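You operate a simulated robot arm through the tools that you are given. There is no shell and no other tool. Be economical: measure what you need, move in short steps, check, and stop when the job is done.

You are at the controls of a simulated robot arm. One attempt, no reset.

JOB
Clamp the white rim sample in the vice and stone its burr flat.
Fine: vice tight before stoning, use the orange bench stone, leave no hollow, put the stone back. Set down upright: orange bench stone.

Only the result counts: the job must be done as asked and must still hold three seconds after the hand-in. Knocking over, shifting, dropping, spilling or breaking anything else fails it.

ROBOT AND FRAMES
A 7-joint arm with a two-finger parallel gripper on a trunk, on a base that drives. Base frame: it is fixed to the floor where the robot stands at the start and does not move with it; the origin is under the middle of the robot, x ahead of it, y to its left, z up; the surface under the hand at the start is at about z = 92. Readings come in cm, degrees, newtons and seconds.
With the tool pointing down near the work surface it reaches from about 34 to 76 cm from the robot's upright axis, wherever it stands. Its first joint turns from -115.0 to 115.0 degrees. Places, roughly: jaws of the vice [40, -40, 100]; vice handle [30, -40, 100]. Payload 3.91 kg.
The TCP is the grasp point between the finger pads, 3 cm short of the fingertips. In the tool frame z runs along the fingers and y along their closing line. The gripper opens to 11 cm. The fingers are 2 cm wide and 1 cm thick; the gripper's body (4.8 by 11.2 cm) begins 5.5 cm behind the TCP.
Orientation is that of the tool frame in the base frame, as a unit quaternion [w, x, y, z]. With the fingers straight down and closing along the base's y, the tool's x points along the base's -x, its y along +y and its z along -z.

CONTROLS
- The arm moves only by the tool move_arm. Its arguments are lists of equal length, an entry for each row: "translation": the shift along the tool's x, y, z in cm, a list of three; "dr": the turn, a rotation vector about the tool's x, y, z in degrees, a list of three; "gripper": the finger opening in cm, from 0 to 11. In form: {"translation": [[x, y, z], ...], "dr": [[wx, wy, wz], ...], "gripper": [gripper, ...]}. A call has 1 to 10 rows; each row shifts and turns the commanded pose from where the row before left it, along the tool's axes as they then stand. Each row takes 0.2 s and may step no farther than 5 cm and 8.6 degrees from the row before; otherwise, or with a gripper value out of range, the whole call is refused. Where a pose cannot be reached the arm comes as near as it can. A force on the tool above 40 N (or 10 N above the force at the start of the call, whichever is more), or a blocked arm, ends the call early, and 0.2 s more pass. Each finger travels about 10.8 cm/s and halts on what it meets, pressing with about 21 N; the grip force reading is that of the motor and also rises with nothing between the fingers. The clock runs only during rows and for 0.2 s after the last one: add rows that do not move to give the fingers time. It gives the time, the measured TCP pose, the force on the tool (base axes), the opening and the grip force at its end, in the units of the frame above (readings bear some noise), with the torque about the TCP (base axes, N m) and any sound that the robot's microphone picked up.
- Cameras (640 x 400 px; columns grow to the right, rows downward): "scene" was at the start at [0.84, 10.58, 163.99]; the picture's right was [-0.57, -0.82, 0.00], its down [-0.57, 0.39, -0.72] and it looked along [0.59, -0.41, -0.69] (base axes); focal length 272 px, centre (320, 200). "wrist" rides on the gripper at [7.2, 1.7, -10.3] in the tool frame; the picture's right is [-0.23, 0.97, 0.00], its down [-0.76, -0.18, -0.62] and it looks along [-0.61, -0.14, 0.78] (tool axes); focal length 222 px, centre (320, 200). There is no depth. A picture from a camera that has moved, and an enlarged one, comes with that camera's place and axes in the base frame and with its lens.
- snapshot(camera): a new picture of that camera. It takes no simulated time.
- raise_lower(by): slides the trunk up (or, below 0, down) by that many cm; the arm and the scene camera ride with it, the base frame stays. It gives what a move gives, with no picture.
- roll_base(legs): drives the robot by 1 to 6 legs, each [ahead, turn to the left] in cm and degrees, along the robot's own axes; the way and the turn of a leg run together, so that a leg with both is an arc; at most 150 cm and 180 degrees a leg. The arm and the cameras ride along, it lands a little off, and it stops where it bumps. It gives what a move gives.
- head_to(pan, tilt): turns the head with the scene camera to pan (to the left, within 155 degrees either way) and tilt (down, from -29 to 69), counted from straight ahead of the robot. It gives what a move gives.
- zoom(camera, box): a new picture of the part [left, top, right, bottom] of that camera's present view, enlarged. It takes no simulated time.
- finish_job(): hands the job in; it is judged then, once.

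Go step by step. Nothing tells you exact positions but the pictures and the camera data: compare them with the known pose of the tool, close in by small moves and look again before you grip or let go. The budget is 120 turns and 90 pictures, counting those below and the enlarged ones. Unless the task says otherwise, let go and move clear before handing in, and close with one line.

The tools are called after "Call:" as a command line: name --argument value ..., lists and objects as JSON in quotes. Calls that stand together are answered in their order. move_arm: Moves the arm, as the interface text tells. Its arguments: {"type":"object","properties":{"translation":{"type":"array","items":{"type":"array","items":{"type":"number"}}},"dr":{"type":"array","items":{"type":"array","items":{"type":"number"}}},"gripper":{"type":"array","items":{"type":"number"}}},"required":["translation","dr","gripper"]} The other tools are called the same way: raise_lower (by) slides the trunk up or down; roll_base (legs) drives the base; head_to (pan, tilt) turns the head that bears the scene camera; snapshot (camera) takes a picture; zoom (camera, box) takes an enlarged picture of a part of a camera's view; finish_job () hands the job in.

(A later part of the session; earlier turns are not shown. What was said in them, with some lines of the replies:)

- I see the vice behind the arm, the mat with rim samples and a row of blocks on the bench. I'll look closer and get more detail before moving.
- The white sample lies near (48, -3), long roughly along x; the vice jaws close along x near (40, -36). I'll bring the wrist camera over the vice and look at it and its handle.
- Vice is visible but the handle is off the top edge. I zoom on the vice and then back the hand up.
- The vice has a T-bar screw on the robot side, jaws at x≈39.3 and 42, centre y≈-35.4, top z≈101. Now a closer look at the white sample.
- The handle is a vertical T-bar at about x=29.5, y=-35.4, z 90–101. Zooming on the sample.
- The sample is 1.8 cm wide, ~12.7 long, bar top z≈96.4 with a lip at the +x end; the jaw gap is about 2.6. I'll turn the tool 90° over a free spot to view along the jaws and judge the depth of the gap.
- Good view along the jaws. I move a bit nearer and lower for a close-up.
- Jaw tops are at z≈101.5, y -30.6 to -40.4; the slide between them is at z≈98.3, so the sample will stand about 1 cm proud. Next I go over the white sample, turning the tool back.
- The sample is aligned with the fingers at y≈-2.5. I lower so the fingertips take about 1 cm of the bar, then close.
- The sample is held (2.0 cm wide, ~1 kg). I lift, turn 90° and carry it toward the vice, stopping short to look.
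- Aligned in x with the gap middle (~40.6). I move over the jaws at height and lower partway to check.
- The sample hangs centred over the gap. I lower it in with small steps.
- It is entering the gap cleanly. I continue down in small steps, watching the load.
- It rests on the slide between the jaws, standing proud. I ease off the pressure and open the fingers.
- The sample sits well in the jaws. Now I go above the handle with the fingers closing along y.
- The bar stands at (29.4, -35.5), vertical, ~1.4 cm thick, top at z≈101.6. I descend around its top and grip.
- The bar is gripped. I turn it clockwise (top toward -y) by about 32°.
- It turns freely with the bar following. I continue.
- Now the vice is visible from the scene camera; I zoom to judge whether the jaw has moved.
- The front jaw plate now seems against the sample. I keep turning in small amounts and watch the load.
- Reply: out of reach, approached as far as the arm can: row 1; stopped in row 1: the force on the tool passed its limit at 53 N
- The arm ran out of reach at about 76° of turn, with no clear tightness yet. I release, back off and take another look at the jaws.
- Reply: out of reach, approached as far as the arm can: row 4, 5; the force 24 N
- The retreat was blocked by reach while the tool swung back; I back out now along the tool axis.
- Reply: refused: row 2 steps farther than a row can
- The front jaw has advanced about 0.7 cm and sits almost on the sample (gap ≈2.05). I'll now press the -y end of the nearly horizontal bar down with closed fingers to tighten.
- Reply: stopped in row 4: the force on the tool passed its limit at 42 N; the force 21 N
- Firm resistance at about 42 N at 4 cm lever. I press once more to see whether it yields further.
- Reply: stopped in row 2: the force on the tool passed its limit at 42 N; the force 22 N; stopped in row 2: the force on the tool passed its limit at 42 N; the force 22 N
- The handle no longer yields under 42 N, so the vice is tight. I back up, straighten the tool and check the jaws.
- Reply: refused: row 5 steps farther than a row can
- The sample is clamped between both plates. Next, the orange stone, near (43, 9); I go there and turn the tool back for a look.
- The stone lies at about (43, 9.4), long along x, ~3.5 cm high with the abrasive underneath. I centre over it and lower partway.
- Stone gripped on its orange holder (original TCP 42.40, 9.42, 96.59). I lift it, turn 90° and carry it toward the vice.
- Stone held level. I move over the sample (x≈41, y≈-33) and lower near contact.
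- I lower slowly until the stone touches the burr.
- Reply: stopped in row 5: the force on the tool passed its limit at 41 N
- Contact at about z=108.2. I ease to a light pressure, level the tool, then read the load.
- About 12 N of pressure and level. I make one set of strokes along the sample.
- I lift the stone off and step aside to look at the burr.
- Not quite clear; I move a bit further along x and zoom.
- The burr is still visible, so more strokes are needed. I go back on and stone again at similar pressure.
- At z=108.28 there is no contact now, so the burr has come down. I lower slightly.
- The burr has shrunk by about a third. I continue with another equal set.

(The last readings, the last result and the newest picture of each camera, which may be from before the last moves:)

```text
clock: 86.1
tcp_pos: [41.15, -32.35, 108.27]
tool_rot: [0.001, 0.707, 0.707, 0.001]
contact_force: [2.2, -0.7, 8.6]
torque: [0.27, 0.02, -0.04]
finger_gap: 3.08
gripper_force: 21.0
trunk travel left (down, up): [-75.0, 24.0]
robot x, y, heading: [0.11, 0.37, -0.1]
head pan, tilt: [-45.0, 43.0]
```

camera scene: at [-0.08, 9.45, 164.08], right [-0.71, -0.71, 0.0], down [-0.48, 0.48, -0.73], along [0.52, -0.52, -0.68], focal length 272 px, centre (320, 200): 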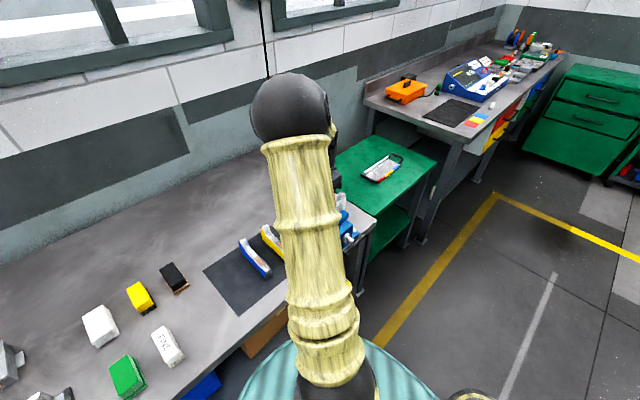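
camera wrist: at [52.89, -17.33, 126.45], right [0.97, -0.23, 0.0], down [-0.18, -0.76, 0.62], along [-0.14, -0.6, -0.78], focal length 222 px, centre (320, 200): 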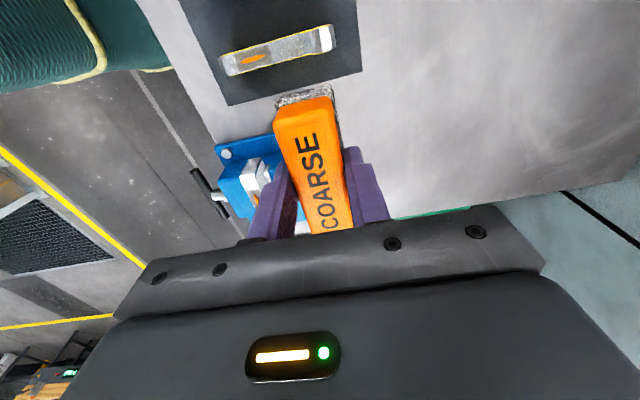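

Call:
move_arm --translation '[[-0.9, 0, 0.03], [-0.9, 0, 0], [0.9, 0, 0], [0.9, 0, 0], [0.9, 0, 0], [0.9, 0, 0], [-0.9, 0, 0], [-0.9, 0, 0], [-0.9, 0, 0], [0.9, 0, 0]]' --dr '[[0, 0, 0], [0, 0, 0], [0, 0, 0], [0, 0, 0], [0, 0, 0], [0, 0, 0], [0, 0, 0], [0, 0, 0], [0, 0, 0], [0, 0, 0]]' --gripper '[2, 2, 2, 2, 2, 2, 2, 2, 2, 2]'

Call:
move_arm --translation '[[0.9, 0, 0], [0.9, 0, 0], [-0.9, 0, 0], [-0.9, 0, 0], [-0.9, 0, 0], [-0.9, 0, 0], [0.9, 0, 0], [0.9, 0, 0], [0.9, 0, 0], [-0.9, 0, 0]]' --dr '[[0, 0, 0], [0, 0, 0], [0, 0, 0], [0, 0, 0], [0, 0, 0], [0, 0, 0], [0, 0, 0], [0, 0, 0], [0, 0, 0], [0, 0, 0]]' --gripper '[2, 2, 2, 2, 2, 2, 2, 2, 2, 2]'

Call:
move_arm --translation '[[0, 0, -1], [0, 0, -4], [0, 0, -4], [1.5, 4.05, 0], [1.45, 4.05, 0], [1.45, 4.05, 0], [1.45, 4.05, 0], [0, 0, 0]]' --dr '[[0, 0, 0], [0, 0, 0], [0, 0, 0], [0, 0, 0], [0, 0, 0], [0, 0, 0], [0, 0, 0], [0, 0, 0]]' --gripper '[2, 2, 2, 2, 2, 2, 2, 2]'

Call:
zoom --camera "wrist" --box '[160, 110, 280, 230]'

```text
clock: 88.3
tcp_pos: [41.03, -32.53, 108.26]
tool_rot: [0.002, 0.708, 0.706, 0.0]
contact_force: [-0.4, -7.8, 22.5]
torque: [0.39, 0.09, 0.07]
finger_gap: 3.1
gripper_force: 20.5
trunk travel left (down, up): [-75.0, 24.0]
robot x, y, heading: [-0.19, 0.26, -0.3]
head pan, tilt: [-45.0, 43.0]
```

```text
clock: 90.5
tcp_pos: [41.0, -31.93, 108.24]
tool_rot: [-0.001, 0.706, 0.709, 0.002]
contact_force: [-0.8, 11.6, 32.4]
torque: [0.03, 0.12, -0.02]
finger_gap: 3.08
gripper_force: 21.0
trunk travel left (down, up): [-75.0, 24.0]
robot x, y, heading: [-0.0, 0.34, -0.1]
head pan, tilt: [-45.0, 43.0]
```

```text
clock: 92.3
tcp_pos: [57.16, -26.4, 117.03]
tool_rot: [0.0, 0.707, 0.707, 0.001]
contact_force: [0.2, -0.5, -2.0]
torque: [-0.01, -0.01, 0.01]
finger_gap: 3.06
gripper_force: 21.0
trunk travel left (down, up): [-75.0, 24.0]
robot x, y, heading: [0.07, 0.27, 0.1]
head pan, tilt: [-45.0, 43.0]
```

```text
3.33 times, centred on (220, 170) of wrist
camera zoom: at [58.81, -19.31, 127.28], right [0.97, -0.23, 0.0], down [-0.18, -0.76, 0.62], along [-0.14, -0.6, -0.78], focal length 740 px, centre (653, 300)
```

zoom: 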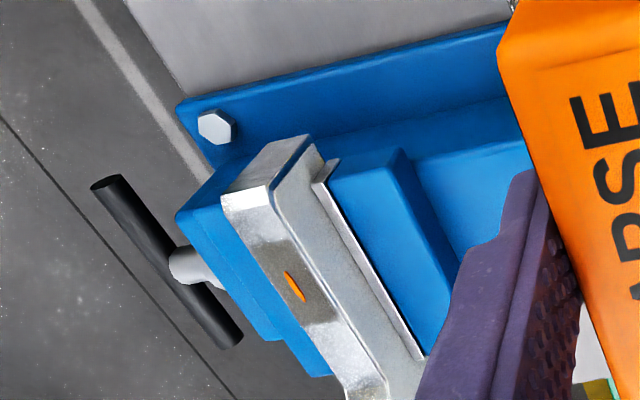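

Down to under half. I do another set, keeping the pressure lighter as it tends to build.

Call:
move_arm --translation '[[-1.5, -4.05, 0], [-1.45, -4.05, 0], [-1.45, -4.05, 0], [-1.45, -4.0, 0], [0, 0, 4], [0, 0, 3.5], [0, 0, 1], [0, 0, 0.2], [0, 0, 0]]' --dr '[[0, 0, 0], [0, 0, 0], [0, 0, 0], [0, 0, 0], [0, 0, 0], [0, 0, 0], [0, 0, 0], [0, 0, 0], [0, 0, 0]]' --gripper '[2, 2, 2, 2, 2, 2, 2, 2, 2]'

```text
clock: 94.3
tcp_pos: [40.94, -32.41, 108.39]
tool_rot: [0.0, 0.707, 0.707, 0.001]
contact_force: [-0.7, 0.1, -2.5]
torque: [0.02, 0.01, 0.02]
finger_gap: 3.08
gripper_force: 21.0
trunk travel left (down, up): [-75.0, 24.0]
robot x, y, heading: [0.04, -0.09, -0.0]
head pan, tilt: [-45.0, 43.0]
```

Call:
move_arm --translation '[[0, 0, 0.15], [0, 0, 0.1], [0, 0, 0]]' --dr '[[0, 0, 0], [0, 0, 0], [0, 0, 0]]' --gripper '[2, 2, 2]'

```text
clock: 95.1
tcp_pos: [40.97, -32.46, 108.31]
tool_rot: [0.002, 0.707, 0.708, 0.002]
contact_force: [0.5, -1.6, 9.8]
torque: [0.34, 0.1, 0.01]
finger_gap: 3.09
gripper_force: 20.9
trunk travel left (down, up): [-75.0, 24.0]
robot x, y, heading: [0.3, -0.15, -0.3]
head pan, tilt: [-45.0, 43.0]
```

Call:
move_arm --translation '[[-0.9, 0, 0], [-0.9, 0, 0], [0.9, 0, 0], [0.9, 0, 0], [0.9, 0, 0], [0.9, 0, 0], [-0.9, 0, 0], [-0.9, 0, 0], [-0.9, 0, 0], [0.9, 0, 0]]' --dr '[[0, 0, 0], [0, 0, 0], [0, 0, 0], [0, 0, 0], [0, 0, 0], [0, 0, 0], [0, 0, 0], [0, 0, 0], [0, 0, 0], [0, 0, 0]]' --gripper '[2, 2, 2, 2, 2, 2, 2, 2, 2, 2]'

Call:
move_arm --translation '[[0.9, 0, -0.03], [0.9, 0, 0], [-0.9, 0, 0], [-0.9, 0, 0], [-0.9, 0, 0], [-0.9, 0, 0], [0.9, 0, 0], [0.9, 0, 0], [0.9, 0, 0], [-0.9, 0, 0]]' --dr '[[0, 0, 0], [0, 0, 0], [0, 0, 0], [0, 0, 0], [0, 0, 0], [0, 0, 0], [0, 0, 0], [0, 0, 0], [0, 0, 0], [0, 0, 0]]' --gripper '[2, 2, 2, 2, 2, 2, 2, 2, 2, 2]'

Call:
move_arm --translation '[[0, 0, -1], [0, 0, -4], [0, 0, -4], [1.5, 4.05, 0], [1.45, 4.05, 0], [1.45, 4.05, 0], [1.45, 4.05, 0], [0, 0, 0]]' --dr '[[0, 0, 0], [0, 0, 0], [0, 0, 0], [0, 0, 0], [0, 0, 0], [0, 0, 0], [0, 0, 0], [0, 0, 0]]' --gripper '[2, 2, 2, 2, 2, 2, 2, 2]'

Call:
zoom --camera "wrist" --box '[160, 110, 280, 230]'

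```text
clock: 97.3
tcp_pos: [40.99, -32.42, 108.24]
tool_rot: [0.0, 0.708, 0.706, 0.0]
contact_force: [-1.7, -4.4, 13.8]
torque: [0.27, 0.12, 0.06]
finger_gap: 3.06
gripper_force: 21.1
trunk travel left (down, up): [-75.0, 24.0]
robot x, y, heading: [0.05, -0.16, -0.1]
head pan, tilt: [-45.0, 43.0]
```

```text
clock: 99.5
tcp_pos: [41.07, -32.16, 108.26]
tool_rot: [-0.001, 0.706, 0.708, 0.001]
contact_force: [0.2, 6.3, 16.8]
torque: [-0.34, 0.08, -0.07]
finger_gap: 3.06
gripper_force: 21.1
trunk travel left (down, up): [-75.0, 24.0]
robot x, y, heading: [-0.08, -0.18, -0.1]
head pan, tilt: [-45.0, 43.0]
```

```text
clock: 101.3
tcp_pos: [57.34, -26.5, 117.17]
tool_rot: [0.0, 0.707, 0.707, 0.002]
contact_force: [-0.2, 0.0, -1.7]
torque: [0.02, -0.01, 0.01]
finger_gap: 3.08
gripper_force: 20.4
trunk travel left (down, up): [-75.0, 24.0]
robot x, y, heading: [0.05, 0.08, 0.1]
head pan, tilt: [-45.0, 43.0]
```

```text
3.33 times, centred on (220, 170) of wrist
camera zoom: at [58.9, -19.32, 127.35], right [0.97, -0.23, 0.0], down [-0.18, -0.76, 0.62], along [-0.14, -0.6, -0.78], focal length 740 px, centre (653, 300)
```

zoom: 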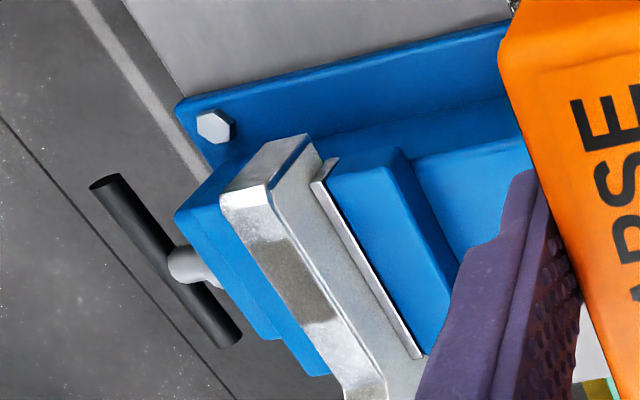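

The burr looks gone; a tight zoom to confirm before putting the stone back.

Call:
zoom --camera "wrist" --box '[195, 150, 235, 190]'

```text
10.00 times, centred on (215, 170) of wrist
camera zoom: at [58.9, -19.32, 127.35], right [0.97, -0.23, 0.0], down [-0.18, -0.76, 0.62], along [-0.14, -0.6, -0.78], focal length 2221 px, centre (1370, 500)
```

zoom: 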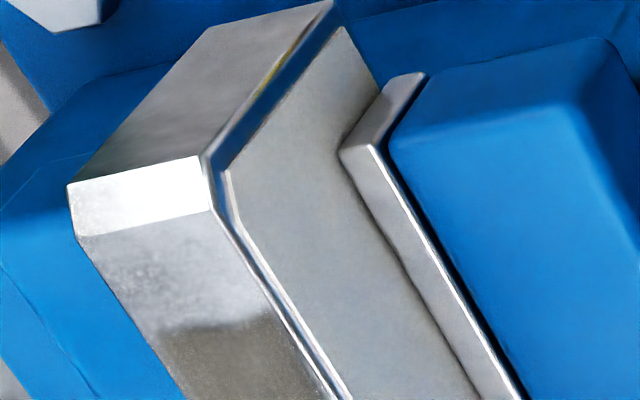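

Call:
zoom --camera "wrist" --box '[225, 170, 275, 220]'

```text
8.00 times, centred on (250, 195) of wrist
camera zoom: at [58.9, -19.32, 127.35], right [0.97, -0.23, 0.0], down [-0.18, -0.76, 0.62], along [-0.14, -0.6, -0.78], focal length 1777 px, centre (880, 240)
```

zoom: 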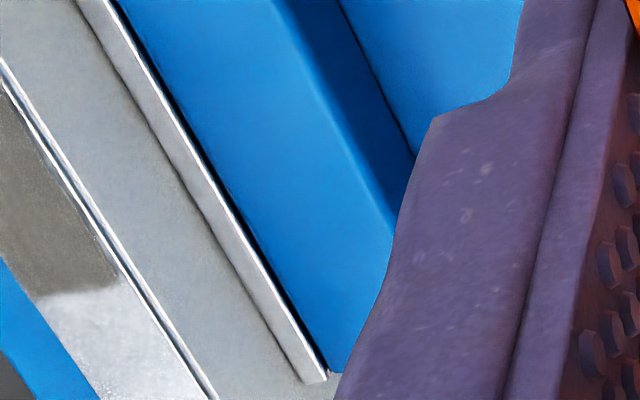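

Call:
zoom --camera "wrist" --box '[195, 178, 231, 214]'

```text
11.11 times, centred on (213, 196) of wrist
camera zoom: at [58.9, -19.32, 127.35], right [0.97, -0.23, 0.0], down [-0.18, -0.76, 0.62], along [-0.14, -0.6, -0.78], focal length 2468 px, centre (1509, 244)
```

zoom: 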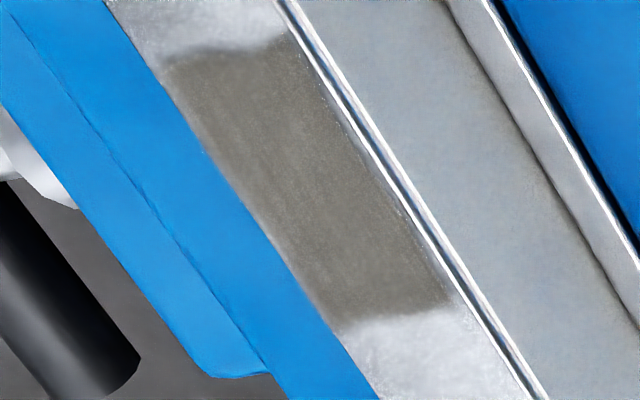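

The surface is flat and burr-free. I carry the stone back to its original place.

Call:
move_arm --translation '[[4.49, -1.86, 0], [4.49, -1.86, 0], [4.49, -1.86, 0], [4.49, -1.86, 0], [4.49, -1.86, 0], [4.49, -1.86, 0], [4.49, -1.86, 0], [4.49, -1.86, 0], [0, 0, 0], [0, 0, 0]]' --dr '[[0, 0, 0], [0, 0, 0], [0, 0, 0], [0, 0, 0], [0, 0, 0], [0, 0, 0], [0, 0, 0], [0, 0, 0], [0, 0, -8.2], [0, 0, -8.2]]' --gripper '[2, 2, 2, 2, 2, 2, 2, 2, 2, 2]'

Call:
move_arm --translation '[[0, 0, 0], [0, 0, 0], [0, 0, 0], [0, 0, 0], [0, 0, 0], [0, 0, 0], [0, 0, 0], [0, 0, 0], [0, 0, 0], [0, 0, 0]]' --dr '[[0, 0, -8.2], [0, 0, -8.2], [0, 0, -8.2], [0, 0, -8.2], [0, 0, -8.2], [0, 0, -8.2], [0, 0, -8.2], [0, 0, -8.2], [0, 0, -8], [0, 0, 0]]' --gripper '[2, 2, 2, 2, 2, 2, 2, 2, 2, 2]'

Call:
snapshot --camera "wrist"

```text
clock: 103.5
tcp_pos: [42.32, 9.41, 117.23]
tool_rot: [0.0, 0.598, 0.801, 0.002]
contact_force: [0.1, 0.0, -1.5]
torque: [0.01, -0.02, -0.01]
finger_gap: 3.07
gripper_force: 20.5
trunk travel left (down, up): [-75.0, 24.0]
robot x, y, heading: [-0.27, -0.01, 0.2]
head pan, tilt: [-45.0, 43.0]
```

```text
clock: 105.7
tcp_pos: [42.42, 9.5, 117.27]
tool_rot: [0.001, -0.001, 1.0, 0.0]
contact_force: [-0.1, -0.2, -1.8]
torque: [-0.03, -0.01, -0.01]
finger_gap: 3.12
gripper_force: 21.4
trunk travel left (down, up): [-75.0, 24.0]
robot x, y, heading: [-0.23, -0.14, -0.3]
head pan, tilt: [-45.0, 43.0]
```

```text
22 pictures are left
camera wrist: at [35.1, 11.1, 127.47], right [0.23, 0.97, 0.0], down [0.76, -0.18, 0.62], along [0.61, -0.14, -0.78], focal length 222 px, centre (320, 200)
```

wrist: 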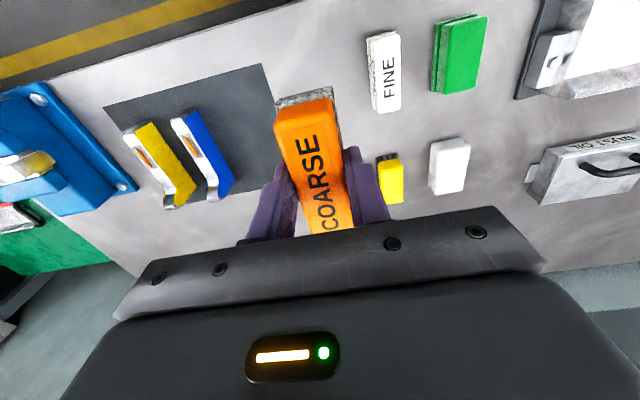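

Call:
move_arm --translation '[[0, -0.05, 4], [0, 0, 4], [0, 0, 4], [0, 0, 4], [0, 0, 3], [0, 0, 1], [0, 0, 0.4], [0, 0, 0]]' --dr '[[0, 0, 0], [0, 0, 0], [0, 0, 0], [0, 0, 0], [0, 0, 0], [0, 0, 0], [0, 0, 0], [0, 0, 0]]' --gripper '[2, 2, 2, 2, 2, 2, 2, 2]'

Call:
move_arm --translation '[[0, 0, 0.15], [0, 0, 0]]' --dr '[[0, 0, 0], [0, 0, 0]]' --gripper '[2, 2]'

```text
clock: 107.5
tcp_pos: [42.39, 9.33, 96.69]
tool_rot: [0.001, 0.0, 1.0, 0.001]
contact_force: [0.1, -0.3, -1.8]
torque: [-0.01, 0.01, 0.01]
finger_gap: 3.09
gripper_force: 20.8
trunk travel left (down, up): [-75.0, 24.0]
robot x, y, heading: [0.33, -0.25, -0.2]
head pan, tilt: [-45.0, 43.0]
```

```text
clock: 108.1
tcp_pos: [42.39, 9.4, 96.6]
tool_rot: [0.001, 0.0, 1.0, 0.0]
contact_force: [0.4, 0.1, -3.2]
torque: [-0.03, -0.01, -0.01]
finger_gap: 3.06
gripper_force: 20.7
trunk travel left (down, up): [-75.0, 24.0]
robot x, y, heading: [0.12, -0.2, -0.1]
head pan, tilt: [-45.0, 43.0]
```

Nearly down; I take a last small step to feel the bench.

Call:
move_arm --translation '[[0, 0, 0.1], [0, 0, 0.1], [0, 0, 0]]' --dr '[[0, 0, 0], [0, 0, 0], [0, 0, 0]]' --gripper '[2, 2, 2]'

```text
clock: 108.9
tcp_pos: [42.42, 9.41, 96.5]
tool_rot: [-0.001, 0.0, 1.0, 0.001]
contact_force: [0.0, -0.1, -0.3]
torque: [0.04, 0.01, 0.0]
finger_gap: 3.08
gripper_force: 21.0
trunk travel left (down, up): [-75.0, 24.0]
robot x, y, heading: [0.05, -0.2, 0.2]
head pan, tilt: [-45.0, 43.0]
```

It rests on the bench. I open and lift away.

Call:
move_arm --translation '[[0, 0, 0], [0, 0, 0], [0, 0, 0], [0, 0, 0], [0, 0, -2], [0, 0, -4], [0, 0, -4], [0, 0, -4], [3, 0, 0], [0, 0, 0]]' --dr '[[0, 0, 0], [0, 0, 0], [0, 0, 0], [0, 0, 0], [0, 0, 0], [0, 0, 0], [0, 0, 0], [0, 0, 0], [0, 0, 0], [0, 0, 0]]' --gripper '[3.4, 4.2, 6, 6, 6, 6, 6, 6, 6, 6]'

Call:
snapshot --camera "wrist"

Call:
snapshot --camera "scene"

```text
clock: 111.1
tcp_pos: [39.4, 9.49, 110.51]
tool_rot: [0.0, -0.001, 1.0, 0.001]
contact_force: [0.2, 0.0, -0.1]
torque: [0.0, 0.02, 0.0]
finger_gap: 6.02
gripper_force: 0.1
trunk travel left (down, up): [-75.0, 24.0]
robot x, y, heading: [0.2, 0.2, 0.2]
head pan, tilt: [-45.0, 43.0]
```

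```text
21 pictures are left
camera wrist: at [32.11, 11.08, 120.83], right [0.23, 0.97, 0.0], down [0.76, -0.18, 0.62], along [0.61, -0.14, -0.78], focal length 222 px, centre (320, 200)
```

wrist: 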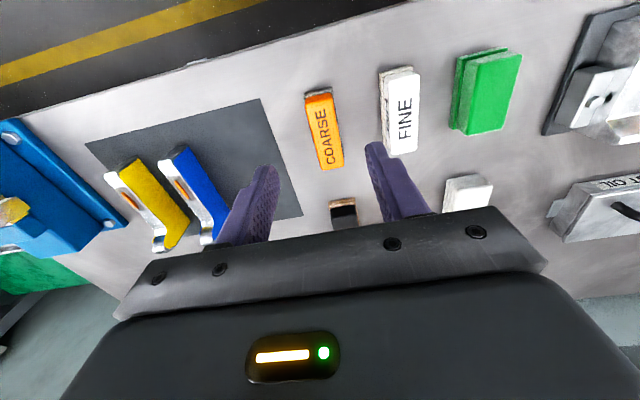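

```text
20 pictures are left
camera scene: at [-0.01, 9.45, 164.07], right [-0.71, -0.71, 0.0], down [-0.48, 0.48, -0.73], along [0.52, -0.52, -0.68], focal length 272 px, centre (320, 200)
```

scene: 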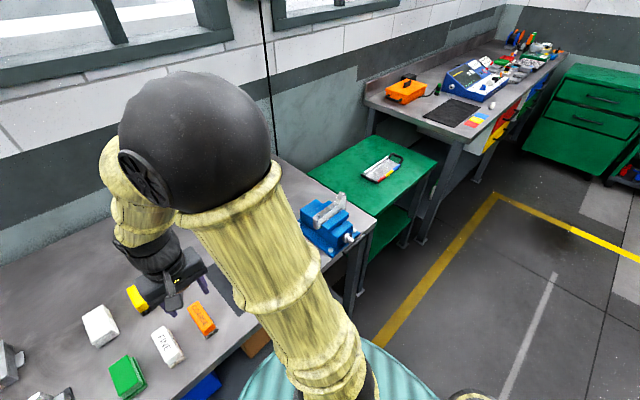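

The stone stands upright at its original place, the sample is still clamped and its burr is gone, and the hand is clear. I hand in.

Call:
finish_job

```text
The job is handed in.
```

The job is handed in: the white rim sample is clamped in the vice, its burr is stoned flat with no hollow visible, and the orange bench stone is back upright where it was. I judged the vice tight because the handle gave no further under about 42 N.
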